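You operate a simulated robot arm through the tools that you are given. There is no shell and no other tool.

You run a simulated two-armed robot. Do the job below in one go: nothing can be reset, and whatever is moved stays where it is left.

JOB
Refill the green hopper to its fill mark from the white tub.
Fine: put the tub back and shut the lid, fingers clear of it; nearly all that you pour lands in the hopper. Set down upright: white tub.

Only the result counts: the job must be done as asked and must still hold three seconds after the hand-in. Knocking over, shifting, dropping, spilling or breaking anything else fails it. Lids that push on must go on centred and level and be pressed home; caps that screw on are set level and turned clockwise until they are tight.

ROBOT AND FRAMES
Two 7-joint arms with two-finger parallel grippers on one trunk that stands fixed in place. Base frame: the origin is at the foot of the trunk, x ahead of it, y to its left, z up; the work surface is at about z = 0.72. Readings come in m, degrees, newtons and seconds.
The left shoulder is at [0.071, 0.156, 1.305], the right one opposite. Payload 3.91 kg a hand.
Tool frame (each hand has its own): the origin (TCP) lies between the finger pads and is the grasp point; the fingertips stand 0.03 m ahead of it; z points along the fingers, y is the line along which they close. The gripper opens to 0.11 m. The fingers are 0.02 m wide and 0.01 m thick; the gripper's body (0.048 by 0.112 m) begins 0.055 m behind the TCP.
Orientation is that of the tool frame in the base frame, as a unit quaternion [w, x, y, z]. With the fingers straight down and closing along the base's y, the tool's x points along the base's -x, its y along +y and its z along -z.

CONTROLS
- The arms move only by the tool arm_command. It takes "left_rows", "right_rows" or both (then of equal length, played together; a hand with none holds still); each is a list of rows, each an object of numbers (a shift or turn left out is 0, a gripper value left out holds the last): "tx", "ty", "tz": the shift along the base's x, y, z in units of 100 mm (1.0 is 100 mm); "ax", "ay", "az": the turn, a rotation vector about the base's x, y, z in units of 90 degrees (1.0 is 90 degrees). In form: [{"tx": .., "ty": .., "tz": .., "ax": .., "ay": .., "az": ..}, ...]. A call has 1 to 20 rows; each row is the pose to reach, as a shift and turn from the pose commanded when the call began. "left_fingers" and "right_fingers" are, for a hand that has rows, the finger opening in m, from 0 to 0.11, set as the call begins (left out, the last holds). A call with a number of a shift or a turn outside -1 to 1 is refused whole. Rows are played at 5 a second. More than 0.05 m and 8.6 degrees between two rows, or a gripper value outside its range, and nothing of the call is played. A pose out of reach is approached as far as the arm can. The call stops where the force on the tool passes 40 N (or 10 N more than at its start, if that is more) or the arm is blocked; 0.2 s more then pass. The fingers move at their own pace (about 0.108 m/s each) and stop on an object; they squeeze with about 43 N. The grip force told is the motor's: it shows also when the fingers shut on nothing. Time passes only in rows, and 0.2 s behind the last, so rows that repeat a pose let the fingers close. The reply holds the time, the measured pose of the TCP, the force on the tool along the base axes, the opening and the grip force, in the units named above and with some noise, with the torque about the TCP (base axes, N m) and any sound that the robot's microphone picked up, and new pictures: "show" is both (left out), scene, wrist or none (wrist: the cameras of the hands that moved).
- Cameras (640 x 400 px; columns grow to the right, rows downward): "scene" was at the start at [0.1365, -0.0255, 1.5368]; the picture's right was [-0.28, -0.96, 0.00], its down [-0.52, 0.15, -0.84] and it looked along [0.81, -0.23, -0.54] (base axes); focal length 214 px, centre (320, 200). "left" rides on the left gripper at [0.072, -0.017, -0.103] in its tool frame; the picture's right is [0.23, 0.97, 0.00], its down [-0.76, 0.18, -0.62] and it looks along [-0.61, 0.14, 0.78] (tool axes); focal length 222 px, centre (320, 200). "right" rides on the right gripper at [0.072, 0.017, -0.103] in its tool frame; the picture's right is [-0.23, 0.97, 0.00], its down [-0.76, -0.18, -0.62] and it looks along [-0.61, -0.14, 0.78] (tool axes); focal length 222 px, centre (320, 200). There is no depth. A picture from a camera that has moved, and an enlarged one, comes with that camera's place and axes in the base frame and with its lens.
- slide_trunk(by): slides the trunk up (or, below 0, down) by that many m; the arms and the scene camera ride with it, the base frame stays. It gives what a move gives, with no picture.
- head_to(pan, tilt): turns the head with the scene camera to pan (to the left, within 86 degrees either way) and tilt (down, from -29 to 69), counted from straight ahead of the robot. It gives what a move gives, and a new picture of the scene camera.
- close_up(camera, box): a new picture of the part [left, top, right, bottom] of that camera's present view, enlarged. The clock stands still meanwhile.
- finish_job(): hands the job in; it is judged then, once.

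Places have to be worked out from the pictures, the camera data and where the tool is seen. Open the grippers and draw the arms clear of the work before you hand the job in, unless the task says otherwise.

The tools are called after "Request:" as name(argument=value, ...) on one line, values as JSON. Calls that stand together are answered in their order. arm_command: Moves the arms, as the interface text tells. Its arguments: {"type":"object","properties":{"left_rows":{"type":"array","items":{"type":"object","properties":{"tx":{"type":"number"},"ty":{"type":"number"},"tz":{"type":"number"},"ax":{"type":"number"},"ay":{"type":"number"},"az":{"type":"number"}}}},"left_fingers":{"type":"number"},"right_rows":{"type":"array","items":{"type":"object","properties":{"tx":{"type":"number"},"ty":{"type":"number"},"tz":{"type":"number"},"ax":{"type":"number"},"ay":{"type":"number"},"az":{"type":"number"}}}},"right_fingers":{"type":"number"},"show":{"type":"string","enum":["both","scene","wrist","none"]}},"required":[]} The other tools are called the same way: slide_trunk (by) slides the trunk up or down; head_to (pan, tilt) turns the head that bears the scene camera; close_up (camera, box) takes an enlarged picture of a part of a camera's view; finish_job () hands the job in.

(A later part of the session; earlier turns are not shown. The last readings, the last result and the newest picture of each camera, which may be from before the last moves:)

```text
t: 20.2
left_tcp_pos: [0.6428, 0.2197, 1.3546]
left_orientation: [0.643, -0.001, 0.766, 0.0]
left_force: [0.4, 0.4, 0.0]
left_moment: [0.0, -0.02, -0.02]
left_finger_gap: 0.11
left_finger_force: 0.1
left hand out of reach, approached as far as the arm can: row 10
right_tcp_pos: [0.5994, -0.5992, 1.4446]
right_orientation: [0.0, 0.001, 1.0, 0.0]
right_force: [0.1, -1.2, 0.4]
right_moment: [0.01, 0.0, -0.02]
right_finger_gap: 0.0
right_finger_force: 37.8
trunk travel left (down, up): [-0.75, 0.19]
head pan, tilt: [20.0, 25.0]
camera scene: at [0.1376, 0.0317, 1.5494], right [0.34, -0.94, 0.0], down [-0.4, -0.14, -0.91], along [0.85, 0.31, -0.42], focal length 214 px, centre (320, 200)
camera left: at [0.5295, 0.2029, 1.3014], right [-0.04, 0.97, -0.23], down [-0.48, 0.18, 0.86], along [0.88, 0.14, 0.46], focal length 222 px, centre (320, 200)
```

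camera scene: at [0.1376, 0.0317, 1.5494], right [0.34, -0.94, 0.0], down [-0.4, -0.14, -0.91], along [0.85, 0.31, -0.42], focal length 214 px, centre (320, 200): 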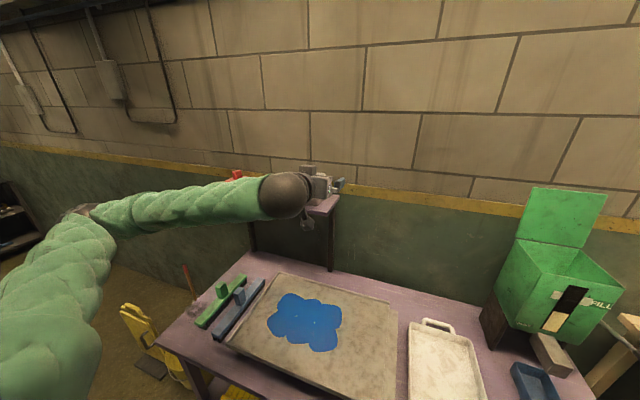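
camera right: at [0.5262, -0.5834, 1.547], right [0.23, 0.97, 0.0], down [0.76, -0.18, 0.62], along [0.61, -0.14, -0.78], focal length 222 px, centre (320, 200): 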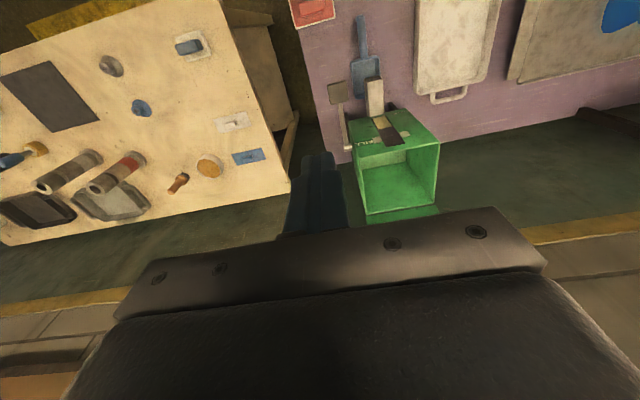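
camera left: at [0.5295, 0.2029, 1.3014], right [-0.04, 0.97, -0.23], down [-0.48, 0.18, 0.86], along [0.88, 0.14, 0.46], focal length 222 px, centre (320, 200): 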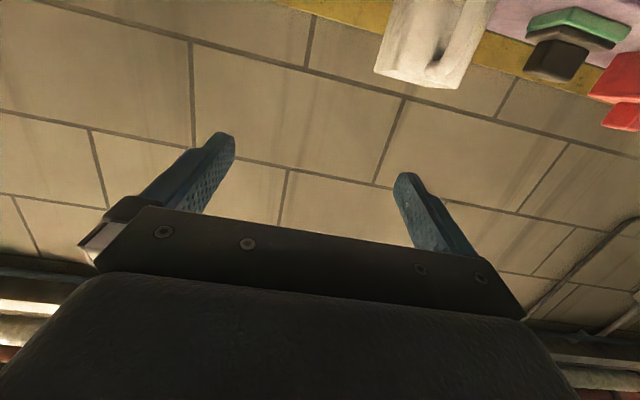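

The hand is now horizontal but that spot was slightly too close in for the arm. Moving forward and left toward the tub at the same height should ease it.

Request:
arm_command(left_rows=[{"tx": 0.33, "ty": 0.33}, {"tx": 0.66, "ty": 0.66}, {"tx": 1.0, "ty": 1.0}, {"tx": 1.0, "ty": 1.0}], show="both")

```text
t: 21.2
left_tcp_pos: [0.7445, 0.3196, 1.3561]
left_orientation: [0.643, -0.001, 0.766, 0.0]
left_force: [0.0, 0.4, -0.3]
left_moment: [0.01, 0.0, 0.01]
left_finger_gap: 0.11
left_finger_force: 0.1
right_tcp_pos: [0.5997, -0.6007, 1.4438]
right_orientation: [0.0, 0.001, 1.0, 0.001]
right_force: [-0.5, 0.4, -0.4]
right_moment: [-0.02, 0.0, 0.02]
right_finger_gap: 0.0
right_finger_force: 38.1
trunk travel left (down, up): [-0.75, 0.19]
head pan, tilt: [20.0, 25.0]
camera scene: at [0.137, 0.0309, 1.5494], right [0.34, -0.94, 0.0], down [-0.4, -0.14, -0.91], along [0.85, 0.31, -0.42], focal length 214 px, centre (320, 200)
camera left: at [0.6294, 0.303, 1.3021], right [-0.04, 0.97, -0.22], down [-0.48, 0.18, 0.86], along [0.88, 0.14, 0.46], focal length 222 px, centre (320, 200)
```

scene: 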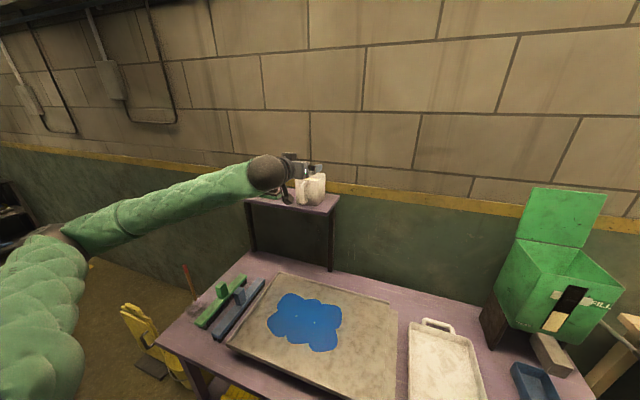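
left: 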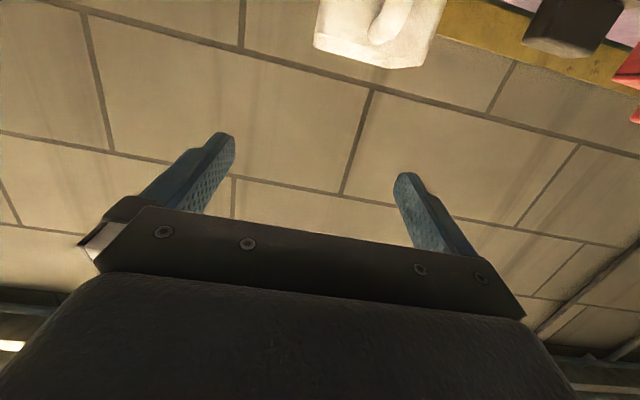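

The hand is at about [0.744, 0.320, 1.356], in front of and above the tub. Before grasping I test how far this wrist can roll about the forward axis, since pouring will need well over 90°.

Request:
arm_command(left_rows=[{"ax": 0.091}, {"ax": 0.182}, {"ax": 0.273}, {"ax": 0.364}, {"ax": 0.455}, {"ax": 0.546}, {"ax": 0.637}, {"ax": 0.728}, {"ax": 0.819}, {"ax": 0.91}, {"ax": 1.0}], show="none")

Request:
arm_command(left_rows=[{"ax": 0.091}, {"ax": 0.182}, {"ax": 0.273}, {"ax": 0.364}, {"ax": 0.455}, {"ax": 0.5}], show="both")

```text
t: 23.8
left_tcp_pos: [0.7407, 0.2985, 1.3505]
left_orientation: [0.425, 0.474, 0.567, 0.523]
left_force: [-0.3, -1.1, 1.1]
left_moment: [-0.04, 0.05, 0.02]
left_finger_gap: 0.1101
left_finger_force: 0.1
left hand out of reach, approached as far as the arm can: row 6, 7, 8, 9, 10, 11
right_tcp_pos: [0.5916, -0.6027, 1.445]
right_orientation: [0.002, 0.003, 1.0, 0.001]
right_force: [-0.6, 0.0, -0.6]
right_moment: [0.03, -0.03, 0.0]
right_finger_gap: 0.0
right_finger_force: 37.7
trunk travel left (down, up): [-0.75, 0.19]
head pan, tilt: [20.0, 25.0]
stopped in row 11 (left hand): the arm was blocked; the commanded pose is now the measured one
```

```text
t: 25.2
left_tcp_pos: [0.7418, 0.1794, 1.3249]
left_orientation: [0.241, 0.577, 0.367, 0.689]
left_force: [-0.5, 0.2, 0.6]
left_moment: [-0.01, 0.0, -0.01]
left_finger_gap: 0.1101
left_finger_force: 0.0
left hand out of reach, approached as far as the arm can: row 1, 2, 3, 4, 5, 6
right_tcp_pos: [0.5967, -0.5996, 1.4443]
right_orientation: [-0.001, 0.002, 1.0, 0.001]
right_force: [-0.2, -0.6, -0.1]
right_moment: [-0.01, 0.02, 0.01]
right_finger_gap: 0.0
right_finger_force: 37.5
trunk travel left (down, up): [-0.75, 0.19]
head pan, tilt: [20.0, 25.0]
camera scene: at [0.1371, 0.0323, 1.5494], right [0.34, -0.94, 0.0], down [-0.4, -0.15, -0.91], along [0.85, 0.31, -0.42], focal length 214 px, centre (320, 200)
camera left: at [0.6246, 0.2207, 1.3499], right [0.04, -0.43, 0.9], down [-0.42, -0.82, -0.37], along [0.9, -0.37, -0.21], focal length 222 px, centre (320, 200)
```

scene: 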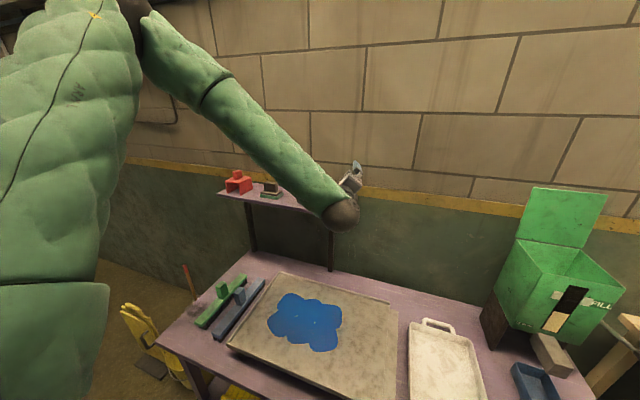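
left: 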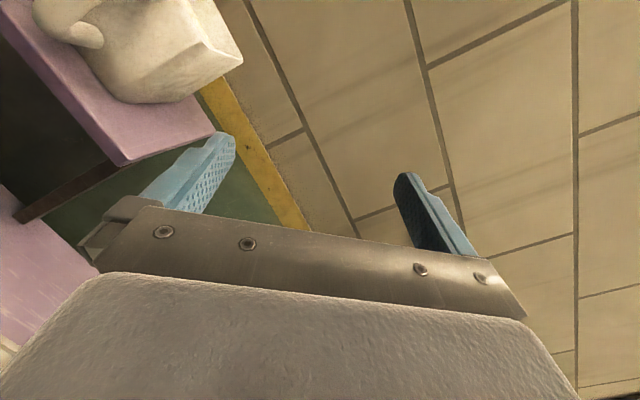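

Rolling this way (+x) works only with large arm swings here: the position drifted. I roll back to neutral and test the opposite direction.

Request:
arm_command(left_rows=[{"ax": -0.091, "ty": 0.1}, {"ax": -0.182, "ty": 0.2}, {"ax": -0.273, "ty": 0.3}, {"ax": -0.364, "ty": 0.4}, {"ax": -0.455, "ty": 0.5}, {"ax": -0.546, "ty": 0.6}, {"ax": -0.637, "ty": 0.7}, {"ax": -0.728, "ty": 0.8}, {"ax": -0.819, "ty": 0.9}, {"ax": -0.91, "ty": 1.0}, {"ax": -1.0, "ty": 1.0}], show="none")

Request:
arm_command(left_rows=[{"ax": -0.091}, {"ax": -0.182}, {"ax": -0.273}, {"ax": -0.364}, {"ax": -0.455}], show="scene")

```text
t: 27.6
left_tcp_pos: [0.7392, 0.2751, 1.3242]
left_orientation: [0.58, 0.237, 0.746, 0.227]
left_force: [1.4, 0.6, 0.9]
left_moment: [0.0, 0.02, 0.04]
left_finger_gap: 0.1101
left_finger_force: 0.0
right_tcp_pos: [0.5992, -0.6, 1.4438]
right_orientation: [0.0, 0.001, 1.0, 0.001]
right_force: [0.2, -0.2, -1.2]
right_moment: [0.03, 0.05, 0.0]
right_finger_gap: 0.0
right_finger_force: 37.6
trunk travel left (down, up): [-0.75, 0.19]
head pan, tilt: [20.0, 25.0]
```

```text
t: 28.8
left_tcp_pos: [0.7389, 0.276, 1.3261]
left_orientation: [0.625, 0.018, 0.779, -0.047]
left_force: [-0.8, -0.8, -0.5]
left_moment: [0.02, 0.03, 0.02]
left_finger_gap: 0.1099
left_finger_force: 0.0
right_tcp_pos: [0.5987, -0.5999, 1.4437]
right_orientation: [0.0, 0.002, 1.0, 0.001]
right_force: [0.5, 0.1, 0.6]
right_moment: [0.02, 0.0, 0.01]
right_finger_gap: 0.0
right_finger_force: 37.7
trunk travel left (down, up): [-0.75, 0.19]
head pan, tilt: [20.0, 25.0]
camera scene: at [0.1375, 0.0313, 1.5494], right [0.34, -0.94, 0.0], down [-0.4, -0.14, -0.91], along [0.85, 0.31, -0.42], focal length 214 px, centre (320, 200)
```

scene: 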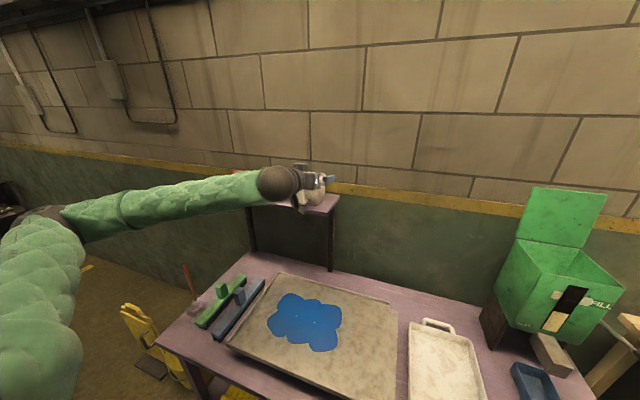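

The hand is back near neutral. Now I test rolling the other way by 90°.

Request:
arm_command(left_rows=[{"ax": -0.091}, {"ax": -0.182}, {"ax": -0.273}, {"ax": -0.364}, {"ax": -0.455}, {"ax": -0.546}, {"ax": -0.637}, {"ax": -0.728}, {"ax": -0.819}, {"ax": -0.91}, {"ax": -1.0}], show="none")

Request:
arm_command(left_rows=[{"ax": -0.091}, {"ax": -0.182}, {"ax": -0.273}, {"ax": -0.364}, {"ax": -0.455}, {"ax": -0.546}, {"ax": -0.637}, {"ax": -0.728}, {"ax": -0.819}, {"ax": -0.91}, {"ax": -1.0}], show="both")

```text
t: 31.2
left_tcp_pos: [0.7382, 0.2745, 1.3261]
left_orientation: [-0.457, 0.429, -0.518, 0.583]
left_force: [-0.5, -0.3, -0.5]
left_moment: [0.01, 0.02, 0.04]
left_finger_gap: 0.1098
left_finger_force: 0.3
right_tcp_pos: [0.5985, -0.602, 1.4427]
right_orientation: [-0.001, 0.001, 1.0, 0.0]
right_force: [-0.1, -0.5, -0.2]
right_moment: [0.01, 0.03, 0.01]
right_finger_gap: 0.0
right_finger_force: 38.0
trunk travel left (down, up): [-0.75, 0.19]
head pan, tilt: [20.0, 25.0]
```

```text
t: 32.9
left_tcp_pos: [0.7337, 0.3282, 1.3313]
left_orientation: [-0.256, 0.588, -0.196, 0.742]
left_force: [-0.7, -0.8, -0.7]
left_moment: [0.01, 0.01, 0.01]
left_finger_gap: 0.1098
left_finger_force: 0.1
left hand out of reach, approached as far as the arm can: row 8
right_tcp_pos: [0.5993, -0.5999, 1.444]
right_orientation: [0.0, 0.002, 1.0, 0.0]
right_force: [0.7, 0.2, -0.8]
right_moment: [0.0, 0.03, -0.01]
right_finger_gap: 0.0
right_finger_force: 38.1
trunk travel left (down, up): [-0.75, 0.19]
head pan, tilt: [20.0, 25.0]
stopped in row 8 (left hand): the arm was blocked; the commanded pose is now the measured one
camera scene: at [0.1375, 0.0322, 1.5494], right [0.34, -0.94, 0.0], down [-0.4, -0.15, -0.91], along [0.85, 0.31, -0.42], focal length 214 px, centre (320, 200)
camera left: at [0.6178, 0.2965, 1.3733], right [0.11, -0.91, -0.4], down [-0.44, 0.32, -0.84], along [0.89, 0.27, -0.37], focal length 222 px, centre (320, 200)
```

scene: 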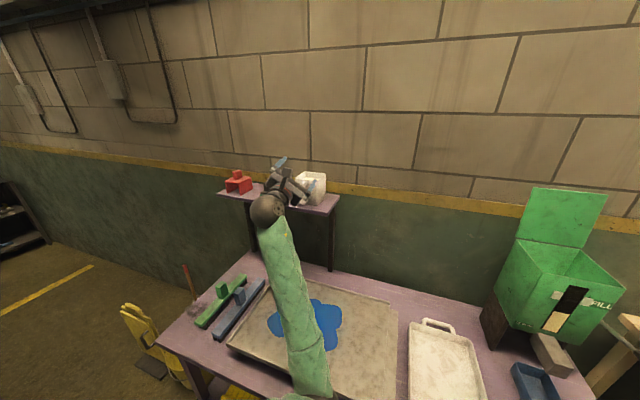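
left: 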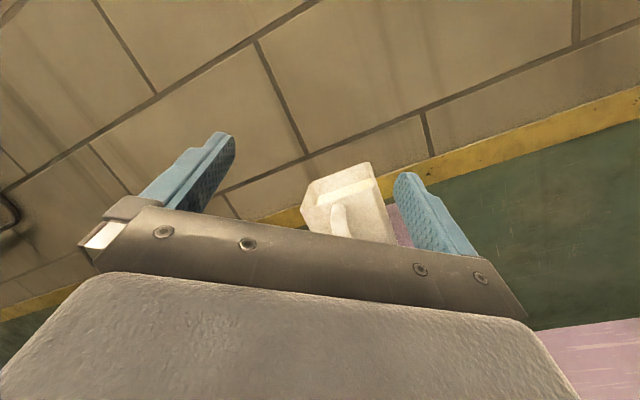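

The other direction rolls past 90° freely before the elbow meets the body, so by mirror symmetry the right arm can roll the tub toward -y at the hopper, where it is comfortable. I'll roll the left hand back and park it to the left, then check whether the right arm can reach the tub.

Request:
arm_command(left_rows=[{"ax": 0.091}, {"ax": 0.182}, {"ax": 0.273}, {"ax": 0.364}, {"ax": 0.455}, {"ax": 0.546}, {"ax": 0.637}, {"ax": 0.728}, {"ax": 0.819}, {"ax": 0.91}, {"ax": 1.0}], show="none")

Request:
arm_command(left_rows=[{"ax": 0.091, "ty": 0.1, "tx": -0.1, "tz": 0.1}, {"ax": 0.182, "ty": 0.2, "tx": -0.2, "tz": 0.2}, {"ax": 0.273, "ty": 0.3, "tx": -0.3, "tz": 0.3}, {"ax": 0.364, "ty": 0.4, "tx": -0.3, "tz": 0.4}, {"ax": 0.455, "ty": 0.5, "tx": -0.3, "tz": 0.5}, {"ax": 0.546, "ty": 0.6, "tx": -0.3, "tz": 0.6}, {"ax": 0.637, "ty": 0.7, "tx": -0.3, "tz": 0.7}], show="scene")

```text
t: 35.3
left_tcp_pos: [0.7332, 0.3264, 1.3306]
left_orientation: [0.596, -0.235, 0.663, -0.386]
left_force: [-0.1, 0.5, -0.2]
left_moment: [-0.01, -0.02, -0.02]
left_finger_gap: 0.1098
left_finger_force: 0.1
right_tcp_pos: [0.5974, -0.601, 1.4435]
right_orientation: [-0.001, 0.001, 1.0, 0.001]
right_force: [-0.4, 0.6, 0.4]
right_moment: [-0.01, -0.01, 0.01]
right_finger_gap: 0.0001
right_finger_force: 37.6
trunk travel left (down, up): [-0.75, 0.19]
head pan, tilt: [20.0, 25.0]
```

```text
t: 36.9
left_tcp_pos: [0.7045, 0.3961, 1.4011]
left_orientation: [0.635, 0.081, 0.768, -0.021]
left_force: [0.6, 0.0, -0.3]
left_moment: [0.02, 0.01, 0.02]
left_finger_gap: 0.1101
left_finger_force: 0.1
right_tcp_pos: [0.598, -0.6007, 1.4426]
right_orientation: [-0.001, 0.002, 1.0, 0.0]
right_force: [0.2, 0.0, 0.9]
right_moment: [0.0, 0.01, -0.01]
right_finger_gap: 0.0
right_finger_force: 38.3
trunk travel left (down, up): [-0.75, 0.19]
head pan, tilt: [20.0, 25.0]
camera scene: at [0.137, 0.0309, 1.5494], right [0.34, -0.94, 0.0], down [-0.4, -0.14, -0.91], along [0.85, 0.31, -0.42], focal length 214 px, centre (320, 200)
```

scene: 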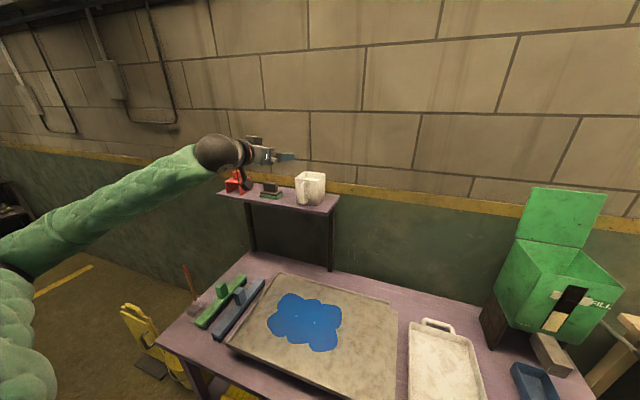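

The left hand is near neutral again. I park it farther left and high, out of the right arm's way.

Request:
arm_command(left_rows=[{"ty": 0.3, "tz": 0.2, "tx": -0.1}, {"ty": 0.6, "tz": 0.4, "tx": -0.2}, {"ty": 1.0, "tz": 0.6, "tx": -0.4}], show="none")

Request:
arm_command(left_rows=[{"ty": 0.4, "tx": -0.2}, {"ty": 0.8, "tx": -0.4}, {"ty": 1.0, "tx": -0.6}, {"ty": 1.0, "tx": -0.8}], right_rows=[{"ay": -0.09, "ty": 0.2, "tx": 0.1}, {"ay": -0.18, "ty": 0.4, "tx": 0.2}, {"ay": -0.27, "ty": 0.6, "tx": 0.3}, {"ay": -0.36, "ty": 0.8, "tx": 0.4}], show="none")

Request:
arm_command(right_rows=[{"ay": -0.09, "ty": 0.2}, {"ay": -0.18, "ty": 0.4}, {"ay": -0.27, "ty": 0.6}, {"ay": -0.36, "ty": 0.8}, {"ay": -0.45, "ty": 0.9}, {"ay": -0.53, "ty": 1.0}], show="scene")

```text
t: 37.7
left_tcp_pos: [0.6625, 0.4937, 1.461]
left_orientation: [0.637, 0.08, 0.767, -0.022]
left_force: [-0.6, -0.3, -0.1]
left_moment: [0.02, -0.02, 0.04]
left_finger_gap: 0.1102
left_finger_force: 0.0
right_tcp_pos: [0.5944, -0.6027, 1.445]
right_orientation: [0.001, 0.003, 1.0, 0.001]
right_force: [-0.3, -1.1, 0.6]
right_moment: [0.0, -0.09, 0.01]
right_finger_gap: 0.0
right_finger_force: 37.5
trunk travel left (down, up): [-0.75, 0.19]
head pan, tilt: [20.0, 25.0]
```

```text
t: 38.7
left_tcp_pos: [0.5826, 0.5955, 1.461]
left_orientation: [0.636, 0.08, 0.767, -0.022]
left_force: [-0.1, -1.0, 0.7]
left_moment: [0.02, 0.0, 0.01]
left_finger_gap: 0.11
left_finger_force: 0.2
right_tcp_pos: [0.6341, -0.5237, 1.4446]
right_orientation: [0.281, 0.003, 0.96, 0.002]
right_force: [-1.6, -0.1, -0.2]
right_moment: [0.0, 0.0, -0.01]
right_finger_gap: 0.0
right_finger_force: 38.2
trunk travel left (down, up): [-0.75, 0.19]
head pan, tilt: [20.0, 25.0]
```

```text
t: 40.1
left_tcp_pos: [0.5848, 0.595, 1.4586]
left_orientation: [0.636, 0.079, 0.767, -0.022]
left_force: [-0.2, 0.1, -0.1]
left_moment: [0.0, 0.03, -0.01]
left_finger_gap: 0.1101
left_finger_force: 0.1
right_tcp_pos: [0.6392, -0.4205, 1.4434]
right_orientation: [0.643, 0.001, 0.766, 0.002]
right_force: [0.5, 0.7, -0.4]
right_moment: [-0.01, 0.01, 0.0]
right_finger_gap: 0.0003
right_finger_force: 37.8
trunk travel left (down, up): [-0.75, 0.19]
head pan, tilt: [20.0, 25.0]
camera scene: at [0.1373, 0.0313, 1.5494], right [0.34, -0.94, 0.0], down [-0.4, -0.14, -0.91], along [0.85, 0.31, -0.42], focal length 214 px, centre (320, 200)
```

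scene: 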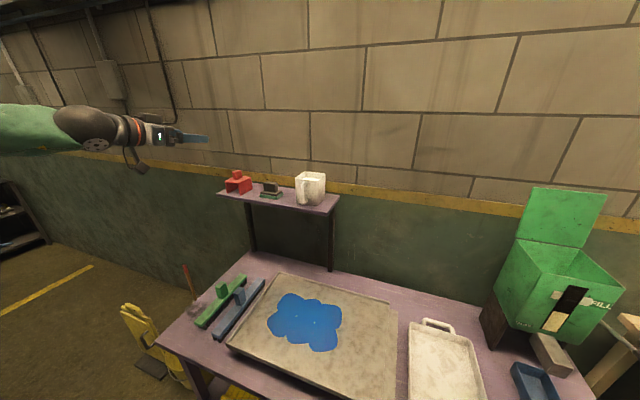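

The right hand is horizontal near the hopper, so I use the chance to test its roll in the pouring direction (+x) right here, above the hopper mouth height.

Request:
arm_command(right_rows=[{"tx": 0.4, "tz": -0.2}, {"tx": 0.8, "tz": -0.4}, {"tx": 1.0, "tz": -0.6}, {"tx": 1.0, "tz": -0.6, "ax": 0.091}, {"tx": 1.0, "tz": -0.6, "ax": 0.182}, {"tx": 1.0, "tz": -0.6, "ax": 0.273}, {"tx": 1.0, "tz": -0.6, "ax": 0.364}, {"tx": 1.0, "tz": -0.6, "ax": 0.455}, {"tx": 1.0, "tz": -0.6, "ax": 0.546}, {"tx": 1.0, "tz": -0.6, "ax": 0.637}, {"tx": 1.0, "tz": -0.6, "ax": 0.728}, {"tx": 1.0, "tz": -0.6, "ax": 0.819}, {"tx": 1.0, "tz": -0.6, "ax": 0.91}, {"tx": 1.0, "tz": -0.6, "ax": 1.0}], show="none")

Request:
arm_command(right_rows=[{"ax": 0.091}, {"ax": 0.182}, {"ax": 0.273}, {"ax": 0.364}, {"ax": 0.455}, {"ax": 0.546}], show="both")

```text
t: 43.1
left_tcp_pos: [0.5841, 0.5954, 1.4583]
left_orientation: [0.635, 0.079, 0.768, -0.021]
left_force: [-0.1, -0.4, 0.0]
left_moment: [-0.03, -0.03, -0.03]
left_finger_gap: 0.1101
left_finger_force: 0.1
right_tcp_pos: [0.7383, -0.4224, 1.3838]
right_orientation: [0.454, 0.456, 0.54, 0.543]
right_force: [-0.6, -0.3, -0.1]
right_moment: [0.01, -0.01, 0.02]
right_finger_gap: 0.0
right_finger_force: 38.0
trunk travel left (down, up): [-0.75, 0.19]
head pan, tilt: [20.0, 25.0]
```

```text
t: 44.5
left_tcp_pos: [0.5845, 0.5957, 1.4586]
left_orientation: [0.635, 0.079, 0.768, -0.022]
left_force: [-0.1, -0.7, -0.5]
left_moment: [-0.01, 0.0, 0.02]
left_finger_gap: 0.1098
left_finger_force: 0.1
right_tcp_pos: [0.7384, -0.4217, 1.3835]
right_orientation: [0.224, 0.603, 0.265, 0.718]
right_force: [0.0, 0.3, 0.7]
right_moment: [0.0, 0.0, -0.04]
right_finger_gap: 0.0
right_finger_force: 38.1
trunk travel left (down, up): [-0.75, 0.19]
head pan, tilt: [20.0, 25.0]
camera scene: at [0.1377, 0.0317, 1.5494], right [0.34, -0.94, 0.0], down [-0.4, -0.14, -0.91], along [0.85, 0.31, -0.42], focal length 214 px, centre (320, 200)
camera right: at [0.6236, -0.3993, 1.4348], right [0.04, -0.89, 0.46], down [-0.48, -0.42, -0.77], along [0.87, -0.19, -0.44], focal length 222 px, centre (320, 200)
```

scene: 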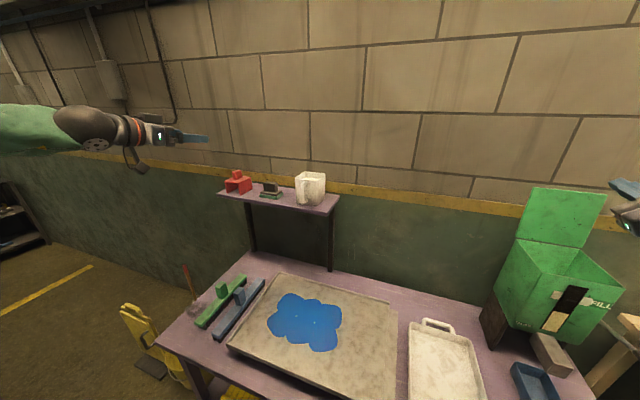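
right: 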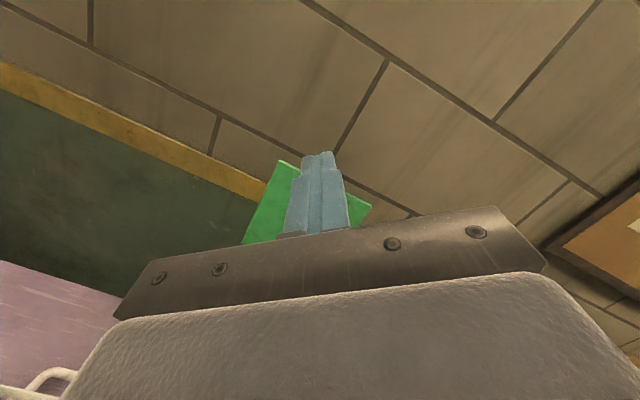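

The right arm rolls a full 139° at the hopper with no drift, so it will do the pouring. I roll it back to neutral and carry it across toward the tub to check its reach there.

Request:
arm_command(right_rows=[{"ax": -0.091}, {"ax": -0.182}, {"ax": -0.273}, {"ax": -0.364}, {"ax": -0.455}, {"ax": -0.546}, {"ax": -0.637, "ty": 0.1}, {"ax": -0.728, "ty": 0.2}, {"ax": -0.819, "ty": 0.4}, {"ax": -0.91, "ty": 0.6}, {"ax": -1.0, "ty": 0.8}], show="none")

Request:
arm_command(right_rows=[{"ax": -0.091, "ty": 0.2}, {"ax": -0.182, "ty": 0.4}, {"ax": -0.273, "ty": 0.6}, {"ax": -0.364, "ty": 0.8}, {"ax": -0.455, "ty": 0.9}, {"ax": -0.546, "ty": 1.0}], show="none")

Request:
arm_command(right_rows=[{"ty": 0.35}, {"ty": 0.7}, {"ty": 1.0}], show="none")

Request:
arm_command(right_rows=[{"ty": 0.35}, {"ty": 0.7}, {"ty": 1.0}], show="none")

Request:
arm_command(right_rows=[{"ty": 0.35}, {"ty": 0.7}, {"ty": 1.0}], show="both")

```text
t: 46.9
left_tcp_pos: [0.5851, 0.5958, 1.4585]
left_orientation: [0.636, 0.079, 0.768, -0.022]
left_force: [0.4, 0.8, -0.6]
left_moment: [0.04, 0.02, 0.01]
left_finger_gap: 0.1102
left_finger_force: 0.1
right_tcp_pos: [0.7374, -0.3405, 1.3823]
right_orientation: [0.585, 0.268, 0.696, 0.318]
right_force: [0.2, -0.1, 0.2]
right_moment: [0.02, 0.0, -0.03]
right_finger_gap: 0.0
right_finger_force: 37.4
trunk travel left (down, up): [-0.75, 0.19]
head pan, tilt: [20.0, 25.0]
```

```text
t: 48.3
left_tcp_pos: [0.5836, 0.5959, 1.4594]
left_orientation: [0.636, 0.079, 0.768, -0.022]
left_force: [0.2, 0.8, -0.8]
left_moment: [0.0, -0.01, -0.03]
left_finger_gap: 0.11
left_finger_force: 0.1
right_tcp_pos: [0.7386, -0.2415, 1.3826]
right_orientation: [0.644, 0.0, 0.765, 0.001]
right_force: [0.0, 0.0, 0.0]
right_moment: [-0.01, -0.03, 0.03]
right_finger_gap: 0.0
right_finger_force: 37.8
trunk travel left (down, up): [-0.75, 0.19]
head pan, tilt: [20.0, 25.0]
```

```text
t: 49.1
left_tcp_pos: [0.5851, 0.5954, 1.4585]
left_orientation: [0.636, 0.08, 0.767, -0.023]
left_force: [0.4, 0.4, 0.1]
left_moment: [0.02, 0.02, -0.04]
left_finger_gap: 0.11
left_finger_force: 0.0
right_tcp_pos: [0.7376, -0.1395, 1.3839]
right_orientation: [0.643, 0.001, 0.766, 0.001]
right_force: [0.1, 0.3, -0.6]
right_moment: [0.0, -0.03, -0.02]
right_finger_gap: 0.0
right_finger_force: 37.9
trunk travel left (down, up): [-0.75, 0.19]
head pan, tilt: [20.0, 25.0]
```

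```text
t: 49.9
left_tcp_pos: [0.5831, 0.5953, 1.458]
left_orientation: [0.636, 0.079, 0.767, -0.023]
left_force: [-0.1, 0.6, -0.3]
left_moment: [-0.01, -0.01, 0.0]
left_finger_gap: 0.11
left_finger_force: 0.0
right_tcp_pos: [0.7373, -0.0408, 1.3808]
right_orientation: [0.643, 0.001, 0.766, 0.0]
right_force: [0.3, 0.1, -0.9]
right_moment: [0.03, -0.01, 0.0]
right_finger_gap: 0.0002
right_finger_force: 37.9
trunk travel left (down, up): [-0.75, 0.19]
head pan, tilt: [20.0, 25.0]
```

```text
t: 50.7
left_tcp_pos: [0.5854, 0.5965, 1.4593]
left_orientation: [0.636, 0.08, 0.767, -0.023]
left_force: [0.7, 0.3, -0.3]
left_moment: [0.01, -0.03, 0.03]
left_finger_gap: 0.1099
left_finger_force: 0.0
right_tcp_pos: [0.7403, 0.0599, 1.3826]
right_orientation: [0.643, 0.002, 0.766, 0.0]
right_force: [0.6, 0.0, -0.2]
right_moment: [0.0, -0.02, 0.0]
right_finger_gap: 0.0001
right_finger_force: 38.1
trunk travel left (down, up): [-0.75, 0.19]
head pan, tilt: [20.0, 25.0]
camera scene: at [0.1371, 0.032, 1.5493], right [0.34, -0.94, 0.0], down [-0.4, -0.14, -0.91], along [0.85, 0.31, -0.42], focal length 214 px, centre (320, 200)
camera right: at [0.6257, 0.0754, 1.329], right [0.04, 0.97, 0.23], down [-0.48, -0.18, 0.86], along [0.88, -0.14, 0.46], focal length 222 px, centre (320, 200)
```

scene: 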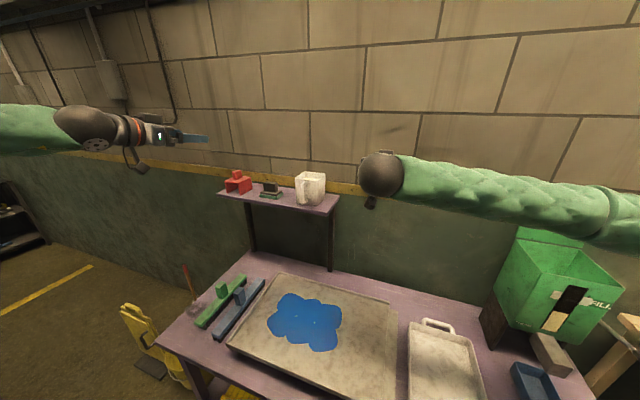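
right: 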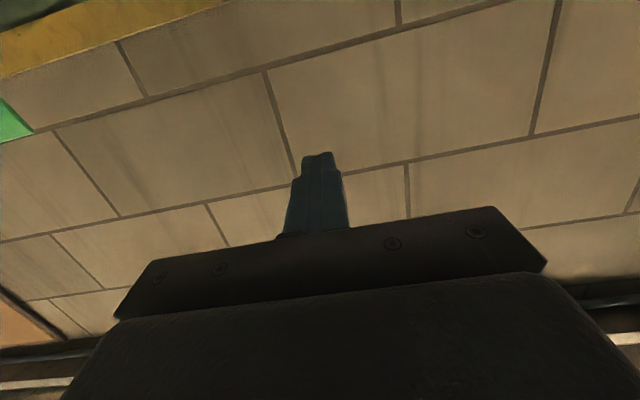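

The right arm reaches y = 0.06 with the hand level. I continue toward the tub in front of the shelf, opening the fingers.

Request:
arm_command(right_rows=[{"ty": 0.35}, {"ty": 0.7}, {"ty": 1.0}], right_fingers=0.11, show="none")

Request:
arm_command(right_rows=[{"ty": 0.35}, {"ty": 0.7}, {"ty": 1.0}], show="none")

Request:
arm_command(right_rows=[{"ty": 0.35}, {"ty": 0.7}, {"ty": 0.98}, {"ty": 0.98}], show="both")

```text
t: 51.5
left_tcp_pos: [0.5843, 0.5964, 1.4588]
left_orientation: [0.636, 0.079, 0.767, -0.022]
left_force: [0.3, -0.5, 0.3]
left_moment: [-0.01, -0.02, -0.03]
left_finger_gap: 0.1102
left_finger_force: 0.0
right_tcp_pos: [0.738, 0.1608, 1.3824]
right_orientation: [0.643, 0.001, 0.766, 0.001]
right_force: [0.4, -0.6, 0.7]
right_moment: [0.03, 0.02, 0.0]
right_finger_gap: 0.11
right_finger_force: 0.0
trunk travel left (down, up): [-0.75, 0.19]
head pan, tilt: [20.0, 25.0]
```

```text
t: 52.3
left_tcp_pos: [0.5835, 0.5958, 1.4591]
left_orientation: [0.636, 0.079, 0.767, -0.022]
left_force: [-1.0, 0.3, -0.5]
left_moment: [-0.02, 0.02, -0.02]
left_finger_gap: 0.1099
left_finger_force: 0.1
right_tcp_pos: [0.7383, 0.2583, 1.3823]
right_orientation: [0.643, 0.0, 0.766, 0.001]
right_force: [0.6, 0.3, -0.6]
right_moment: [0.02, -0.02, -0.02]
right_finger_gap: 0.11
right_finger_force: 0.0
trunk travel left (down, up): [-0.75, 0.19]
head pan, tilt: [20.0, 25.0]
```

```text
t: 53.3
left_tcp_pos: [0.5841, 0.5961, 1.4594]
left_orientation: [0.636, 0.079, 0.768, -0.021]
left_force: [1.0, 0.0, -0.6]
left_moment: [-0.02, -0.01, -0.03]
left_finger_gap: 0.11
left_finger_force: 0.1
right_tcp_pos: [0.7385, 0.3586, 1.3822]
right_orientation: [0.643, 0.0, 0.766, 0.002]
right_force: [-0.4, 0.1, -0.5]
right_moment: [0.03, 0.02, 0.02]
right_finger_gap: 0.11
right_finger_force: 0.1
trunk travel left (down, up): [-0.75, 0.19]
head pan, tilt: [20.0, 25.0]
camera scene: at [0.1374, 0.0312, 1.5494], right [0.34, -0.94, 0.0], down [-0.4, -0.14, -0.91], along [0.85, 0.31, -0.42], focal length 214 px, centre (320, 200)
camera right: at [0.6238, 0.3753, 1.3282], right [0.04, 0.97, 0.23], down [-0.48, -0.18, 0.86], along [0.88, -0.14, 0.46], focal length 222 px, centre (320, 200)
```

scene: 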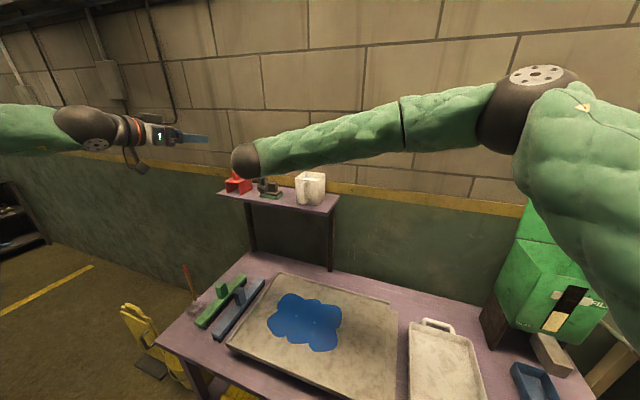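
right: 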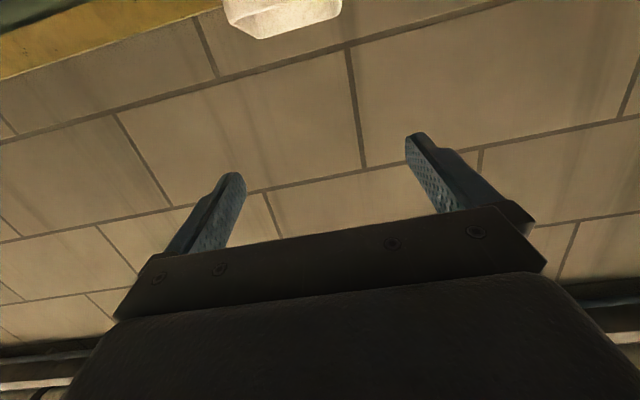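

The right arm reaches in front of the tub with the hand level and y = 0.359. I lower to just below rim height, still clear of the handle, to check alignment with the wrist camera.

Request:
arm_command(right_rows=[{"tz": -0.35}, {"tz": -0.7}, {"tz": -1.0}], show="none")

Request:
arm_command(right_rows=[{"tz": -0.3}, {"tz": -0.57}, {"tz": -0.57}], show="both")

Request:
close_up(camera="scene", box=[220, 130, 360, 240])

```text
t: 54.1
left_tcp_pos: [0.5848, 0.5962, 1.4595]
left_orientation: [0.636, 0.079, 0.767, -0.023]
left_force: [0.6, -0.2, 0.5]
left_moment: [-0.01, -0.02, -0.01]
left_finger_gap: 0.1102
left_finger_force: 0.1
right_tcp_pos: [0.7374, 0.3569, 1.2819]
right_orientation: [0.643, 0.001, 0.766, 0.001]
right_force: [0.1, 0.7, -0.5]
right_moment: [0.01, 0.01, 0.01]
right_finger_gap: 0.1101
right_finger_force: 0.0
trunk travel left (down, up): [-0.75, 0.19]
head pan, tilt: [20.0, 25.0]
```

```text
t: 54.9
left_tcp_pos: [0.5838, 0.5946, 1.4603]
left_orientation: [0.636, 0.08, 0.767, -0.022]
left_force: [0.0, 0.3, -0.2]
left_moment: [-0.02, -0.04, 0.03]
left_finger_gap: 0.1102
left_finger_force: 0.1
right_tcp_pos: [0.7364, 0.3559, 1.2251]
right_orientation: [0.643, 0.001, 0.766, 0.001]
right_force: [0.0, 0.0, 0.1]
right_moment: [0.0, 0.0, 0.04]
right_finger_gap: 0.1099
right_finger_force: 0.0
trunk travel left (down, up): [-0.75, 0.19]
head pan, tilt: [20.0, 25.0]
camera scene: at [0.1369, 0.0308, 1.5495], right [0.34, -0.94, 0.0], down [-0.4, -0.14, -0.91], along [0.85, 0.31, -0.42], focal length 214 px, centre (320, 200)
camera right: at [0.6224, 0.3736, 1.1719], right [0.04, 0.97, 0.23], down [-0.48, -0.18, 0.86], along [0.88, -0.14, 0.46], focal length 222 px, centre (320, 200)
```

scene: 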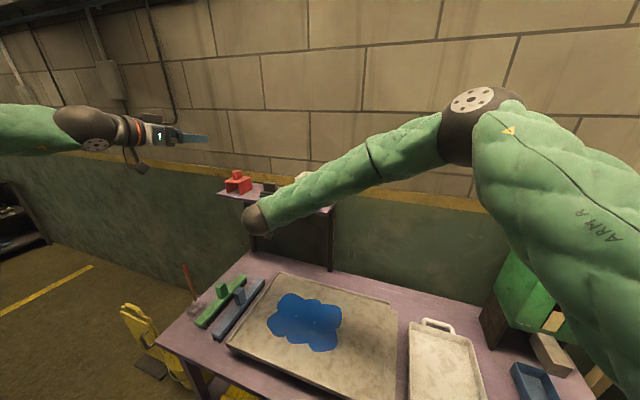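
right: 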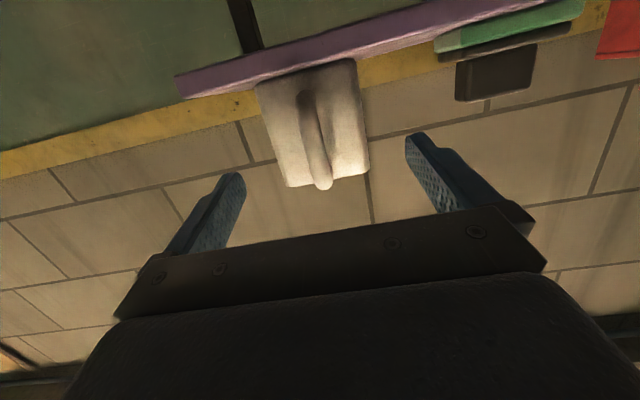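

```text
3.64 times, centred on (290, 185) of scene
camera zoom: at [0.1369, 0.0308, 1.5495], right [0.34, -0.94, 0.0], down [-0.4, -0.14, -0.91], along [0.85, 0.31, -0.42], focal length 780 px, centre (429, 254)
```

zoom: 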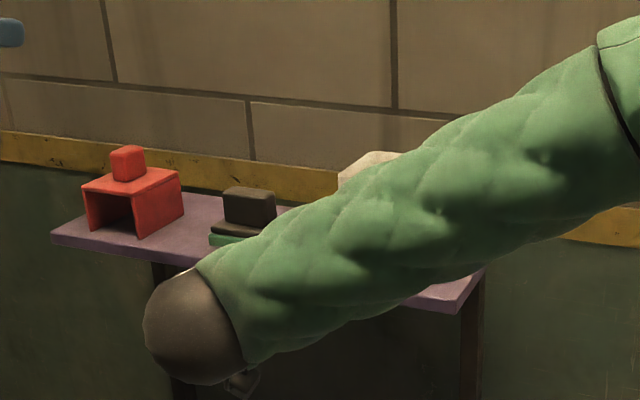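

The forearm hides the tub from the head camera, but the wrist camera shows the tub and handle centred between the fingers. I enlarge that view to measure its sides accurately.

Request:
close_up(camera="right", box=[160, 30, 460, 250])

```text
1.82 times, centred on (310, 140) of right
camera zoom: at [0.6224, 0.3736, 1.1719], right [0.04, 0.97, 0.23], down [-0.48, -0.18, 0.86], along [0.88, -0.14, 0.46], focal length 404 px, centre (338, 309)
```

zoom: 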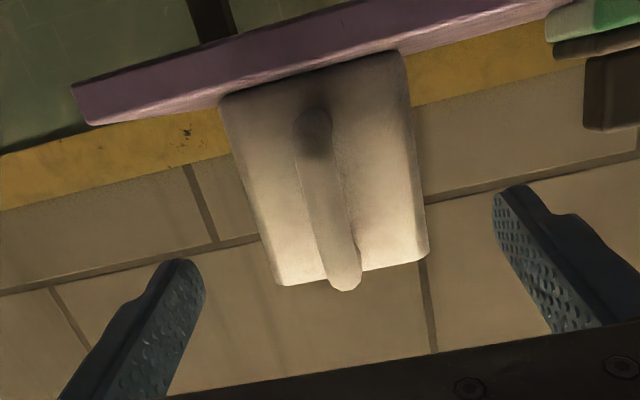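

Both cameras now agree the tub centre is at y ≈ 0.351 with the handle's outer face near x ≈ 0.83. I shift 5 mm toward -y and advance until the fingertips are just short of the tub's front face.

Request:
arm_command(right_rows=[{"ty": -0.05, "tx": 0.1}, {"ty": -0.05, "tx": 0.3}, {"ty": -0.05, "tx": 0.5}, {"ty": -0.05, "tx": 0.65}, {"ty": -0.05, "tx": 0.65}], show="wrist")

Request:
close_up(camera="right", box=[160, 0, 480, 220])

```text
t: 56.1
left_tcp_pos: [0.5848, 0.5965, 1.4591]
left_orientation: [0.636, 0.079, 0.767, -0.023]
left_force: [-0.5, 0.0, -0.2]
left_moment: [0.01, -0.02, 0.0]
left_finger_gap: 0.1098
left_finger_force: 0.2
right_tcp_pos: [0.8024, 0.3513, 1.2282]
right_orientation: [0.642, 0.0, 0.766, 0.002]
right_force: [0.0, 0.2, -0.3]
right_moment: [-0.01, 0.02, 0.02]
right_finger_gap: 0.1102
right_finger_force: 0.0
trunk travel left (down, up): [-0.75, 0.19]
head pan, tilt: [20.0, 25.0]
camera right: at [0.6869, 0.369, 1.1737], right [0.04, 0.97, 0.23], down [-0.48, -0.18, 0.86], along [0.88, -0.14, 0.46], focal length 222 px, centre (320, 200)
```

right: 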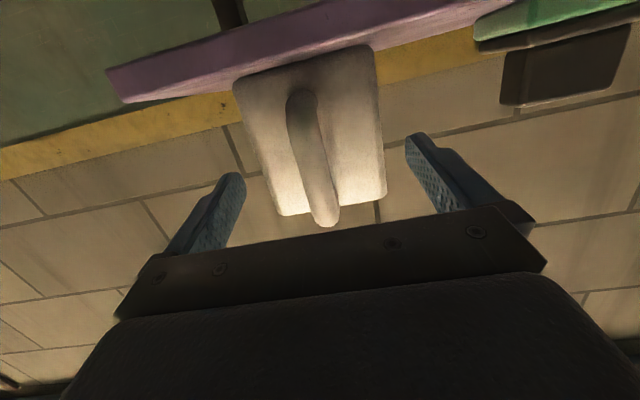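

```text
1.82 times, centred on (320, 110) of right
camera zoom: at [0.6869, 0.369, 1.1737], right [0.04, 0.97, 0.23], down [-0.48, -0.18, 0.86], along [0.88, -0.14, 0.46], focal length 404 px, centre (320, 364)
```

zoom: 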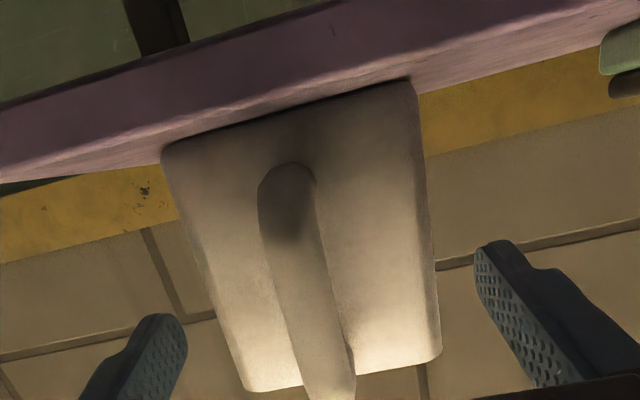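

Triangulating the two wrist views puts the tub at x 0.858–0.953, y 0.303–0.398, z 1.161–1.272, so the fingers (y 0.351) are centred with about 7 mm to spare each side. I advance 60 mm slowly so the fingers straddle it.

Request:
arm_command(right_rows=[{"tx": 0.15}, {"tx": 0.3}, {"tx": 0.45}, {"tx": 0.6}, {"tx": 0.6}], show="wrist")

Request:
close_up(camera="right", box=[160, 40, 480, 260])

```text
t: 57.3
left_tcp_pos: [0.5828, 0.5957, 1.4588]
left_orientation: [0.636, 0.079, 0.767, -0.022]
left_force: [-0.4, 0.2, 0.6]
left_moment: [-0.02, -0.02, 0.01]
left_finger_gap: 0.1099
left_finger_force: 0.1
right_tcp_pos: [0.8623, 0.3522, 1.2271]
right_orientation: [0.643, 0.001, 0.766, 0.001]
right_force: [-0.4, -0.4, 0.6]
right_moment: [-0.03, 0.03, -0.02]
right_finger_gap: 0.1101
right_finger_force: 0.0
trunk travel left (down, up): [-0.75, 0.19]
head pan, tilt: [20.0, 25.0]
camera right: at [0.7475, 0.369, 1.1728], right [0.04, 0.97, 0.23], down [-0.48, -0.18, 0.86], along [0.88, -0.14, 0.46], focal length 222 px, centre (320, 200)
```

right: 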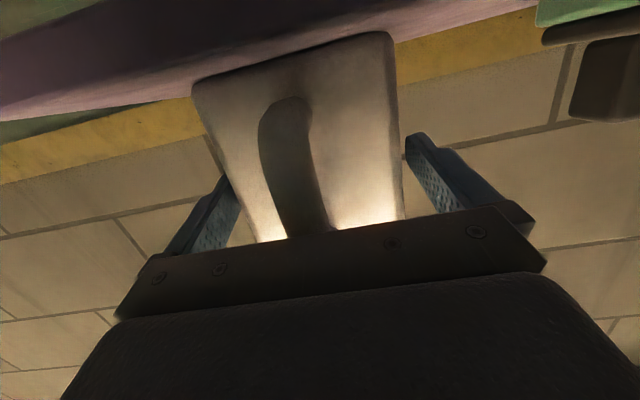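

```text
1.82 times, centred on (320, 150) of right
camera zoom: at [0.7475, 0.369, 1.1728], right [0.04, 0.97, 0.23], down [-0.48, -0.18, 0.86], along [0.88, -0.14, 0.46], focal length 404 px, centre (320, 291)
```

zoom: 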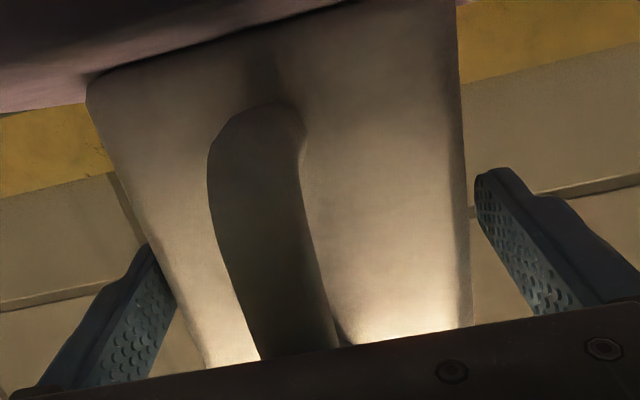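

No contact forces, and the tub's front face sits between the fingers with the handle under the palm. I advance 5 mm more and close the grip.

Request:
arm_command(right_rows=[{"tx": 0.03}, {"tx": 0.05}], show="none")

Request:
arm_command(right_rows=[{}, {}, {}, {}], right_fingers=0.0, show="wrist")

```text
t: 57.9
left_tcp_pos: [0.5831, 0.5959, 1.4589]
left_orientation: [0.636, 0.08, 0.768, -0.023]
left_force: [-0.4, 0.9, 0.7]
left_moment: [0.01, -0.01, -0.01]
left_finger_gap: 0.1102
left_finger_force: 0.0
right_tcp_pos: [0.8676, 0.3528, 1.2259]
right_orientation: [0.643, 0.001, 0.766, 0.001]
right_force: [-1.1, -0.1, 0.9]
right_moment: [-0.02, -0.01, -0.03]
right_finger_gap: 0.1102
right_finger_force: 0.0
trunk travel left (down, up): [-0.75, 0.19]
head pan, tilt: [20.0, 25.0]
```

```text
t: 58.9
left_tcp_pos: [0.5824, 0.5964, 1.4601]
left_orientation: [0.636, 0.079, 0.767, -0.022]
left_force: [-0.6, -0.5, 0.0]
left_moment: [0.02, -0.05, -0.01]
left_finger_gap: 0.11
left_finger_force: 0.1
right_tcp_pos: [0.868, 0.3527, 1.2255]
right_orientation: [0.643, 0.001, 0.766, 0.001]
right_force: [-0.4, 0.5, 1.1]
right_moment: [-0.33, -0.19, -0.06]
right_finger_gap: 0.1
right_finger_force: 43.2
trunk travel left (down, up): [-0.75, 0.19]
head pan, tilt: [20.0, 25.0]
camera right: at [0.7528, 0.3689, 1.1723], right [0.04, 0.97, 0.23], down [-0.48, -0.18, 0.86], along [0.88, -0.14, 0.46], focal length 222 px, centre (320, 200)
```

right: 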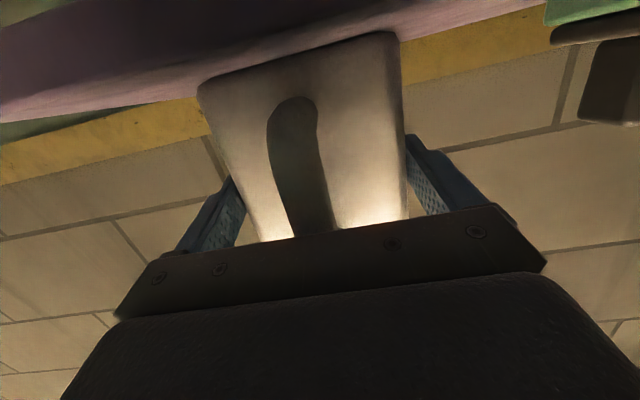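

The tub is held at a width of 0.100 m with 43 N. I lift 20 mm gently and read the load.

Request:
arm_command(right_rows=[{"tz": 0.05}, {"tz": 0.1}, {"tz": 0.2}, {"tz": 0.2}], show="both")

Request:
close_up(camera="right", box=[160, 0, 480, 220])

```text
t: 59.9
left_tcp_pos: [0.5842, 0.5967, 1.4577]
left_orientation: [0.635, 0.078, 0.768, -0.021]
left_force: [0.5, 0.5, -0.3]
left_moment: [-0.02, -0.02, 0.02]
left_finger_gap: 0.11
left_finger_force: 0.1
right_tcp_pos: [0.8676, 0.3528, 1.245]
right_orientation: [0.643, 0.0, 0.766, 0.002]
right_force: [-0.5, -0.1, -5.0]
right_moment: [0.0, 0.17, -0.03]
right_finger_gap: 0.0999
right_finger_force: 42.4
trunk travel left (down, up): [-0.75, 0.19]
head pan, tilt: [20.0, 25.0]
camera scene: at [0.138, 0.032, 1.5493], right [0.34, -0.94, 0.0], down [-0.4, -0.15, -0.91], along [0.85, 0.31, -0.42], focal length 214 px, centre (320, 200)
camera right: at [0.7538, 0.3691, 1.1919], right [0.04, 0.97, 0.23], down [-0.48, -0.18, 0.86], along [0.88, -0.14, 0.46], focal length 222 px, centre (320, 200)
```

scene: 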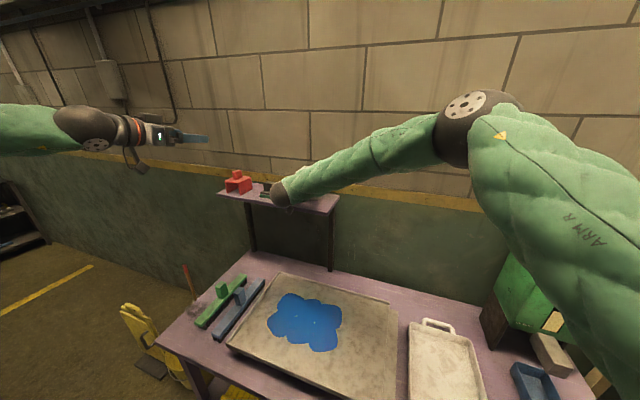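
right: 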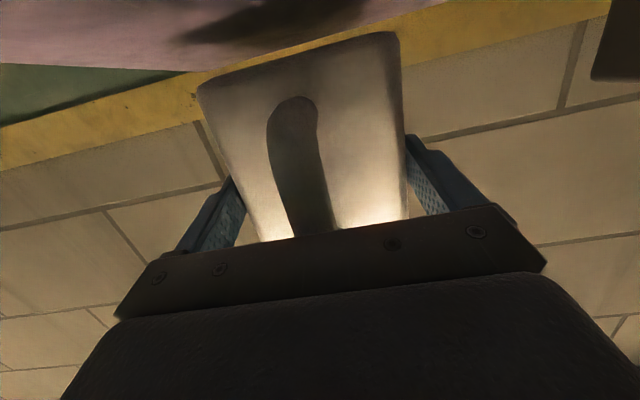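

```text
1.82 times, centred on (320, 110) of right
camera zoom: at [0.7538, 0.3691, 1.1919], right [0.04, 0.97, 0.23], down [-0.48, -0.18, 0.86], along [0.88, -0.14, 0.46], focal length 404 px, centre (320, 364)
```

zoom: 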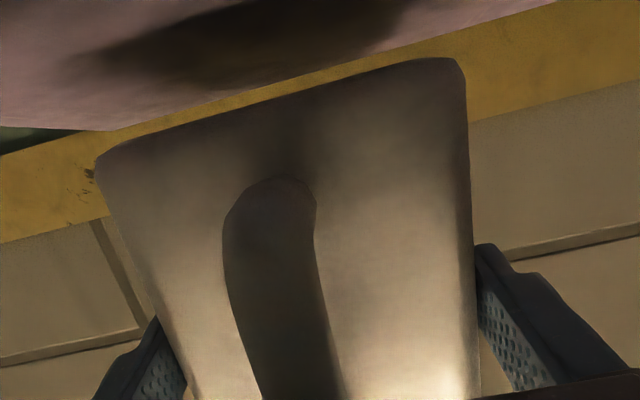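

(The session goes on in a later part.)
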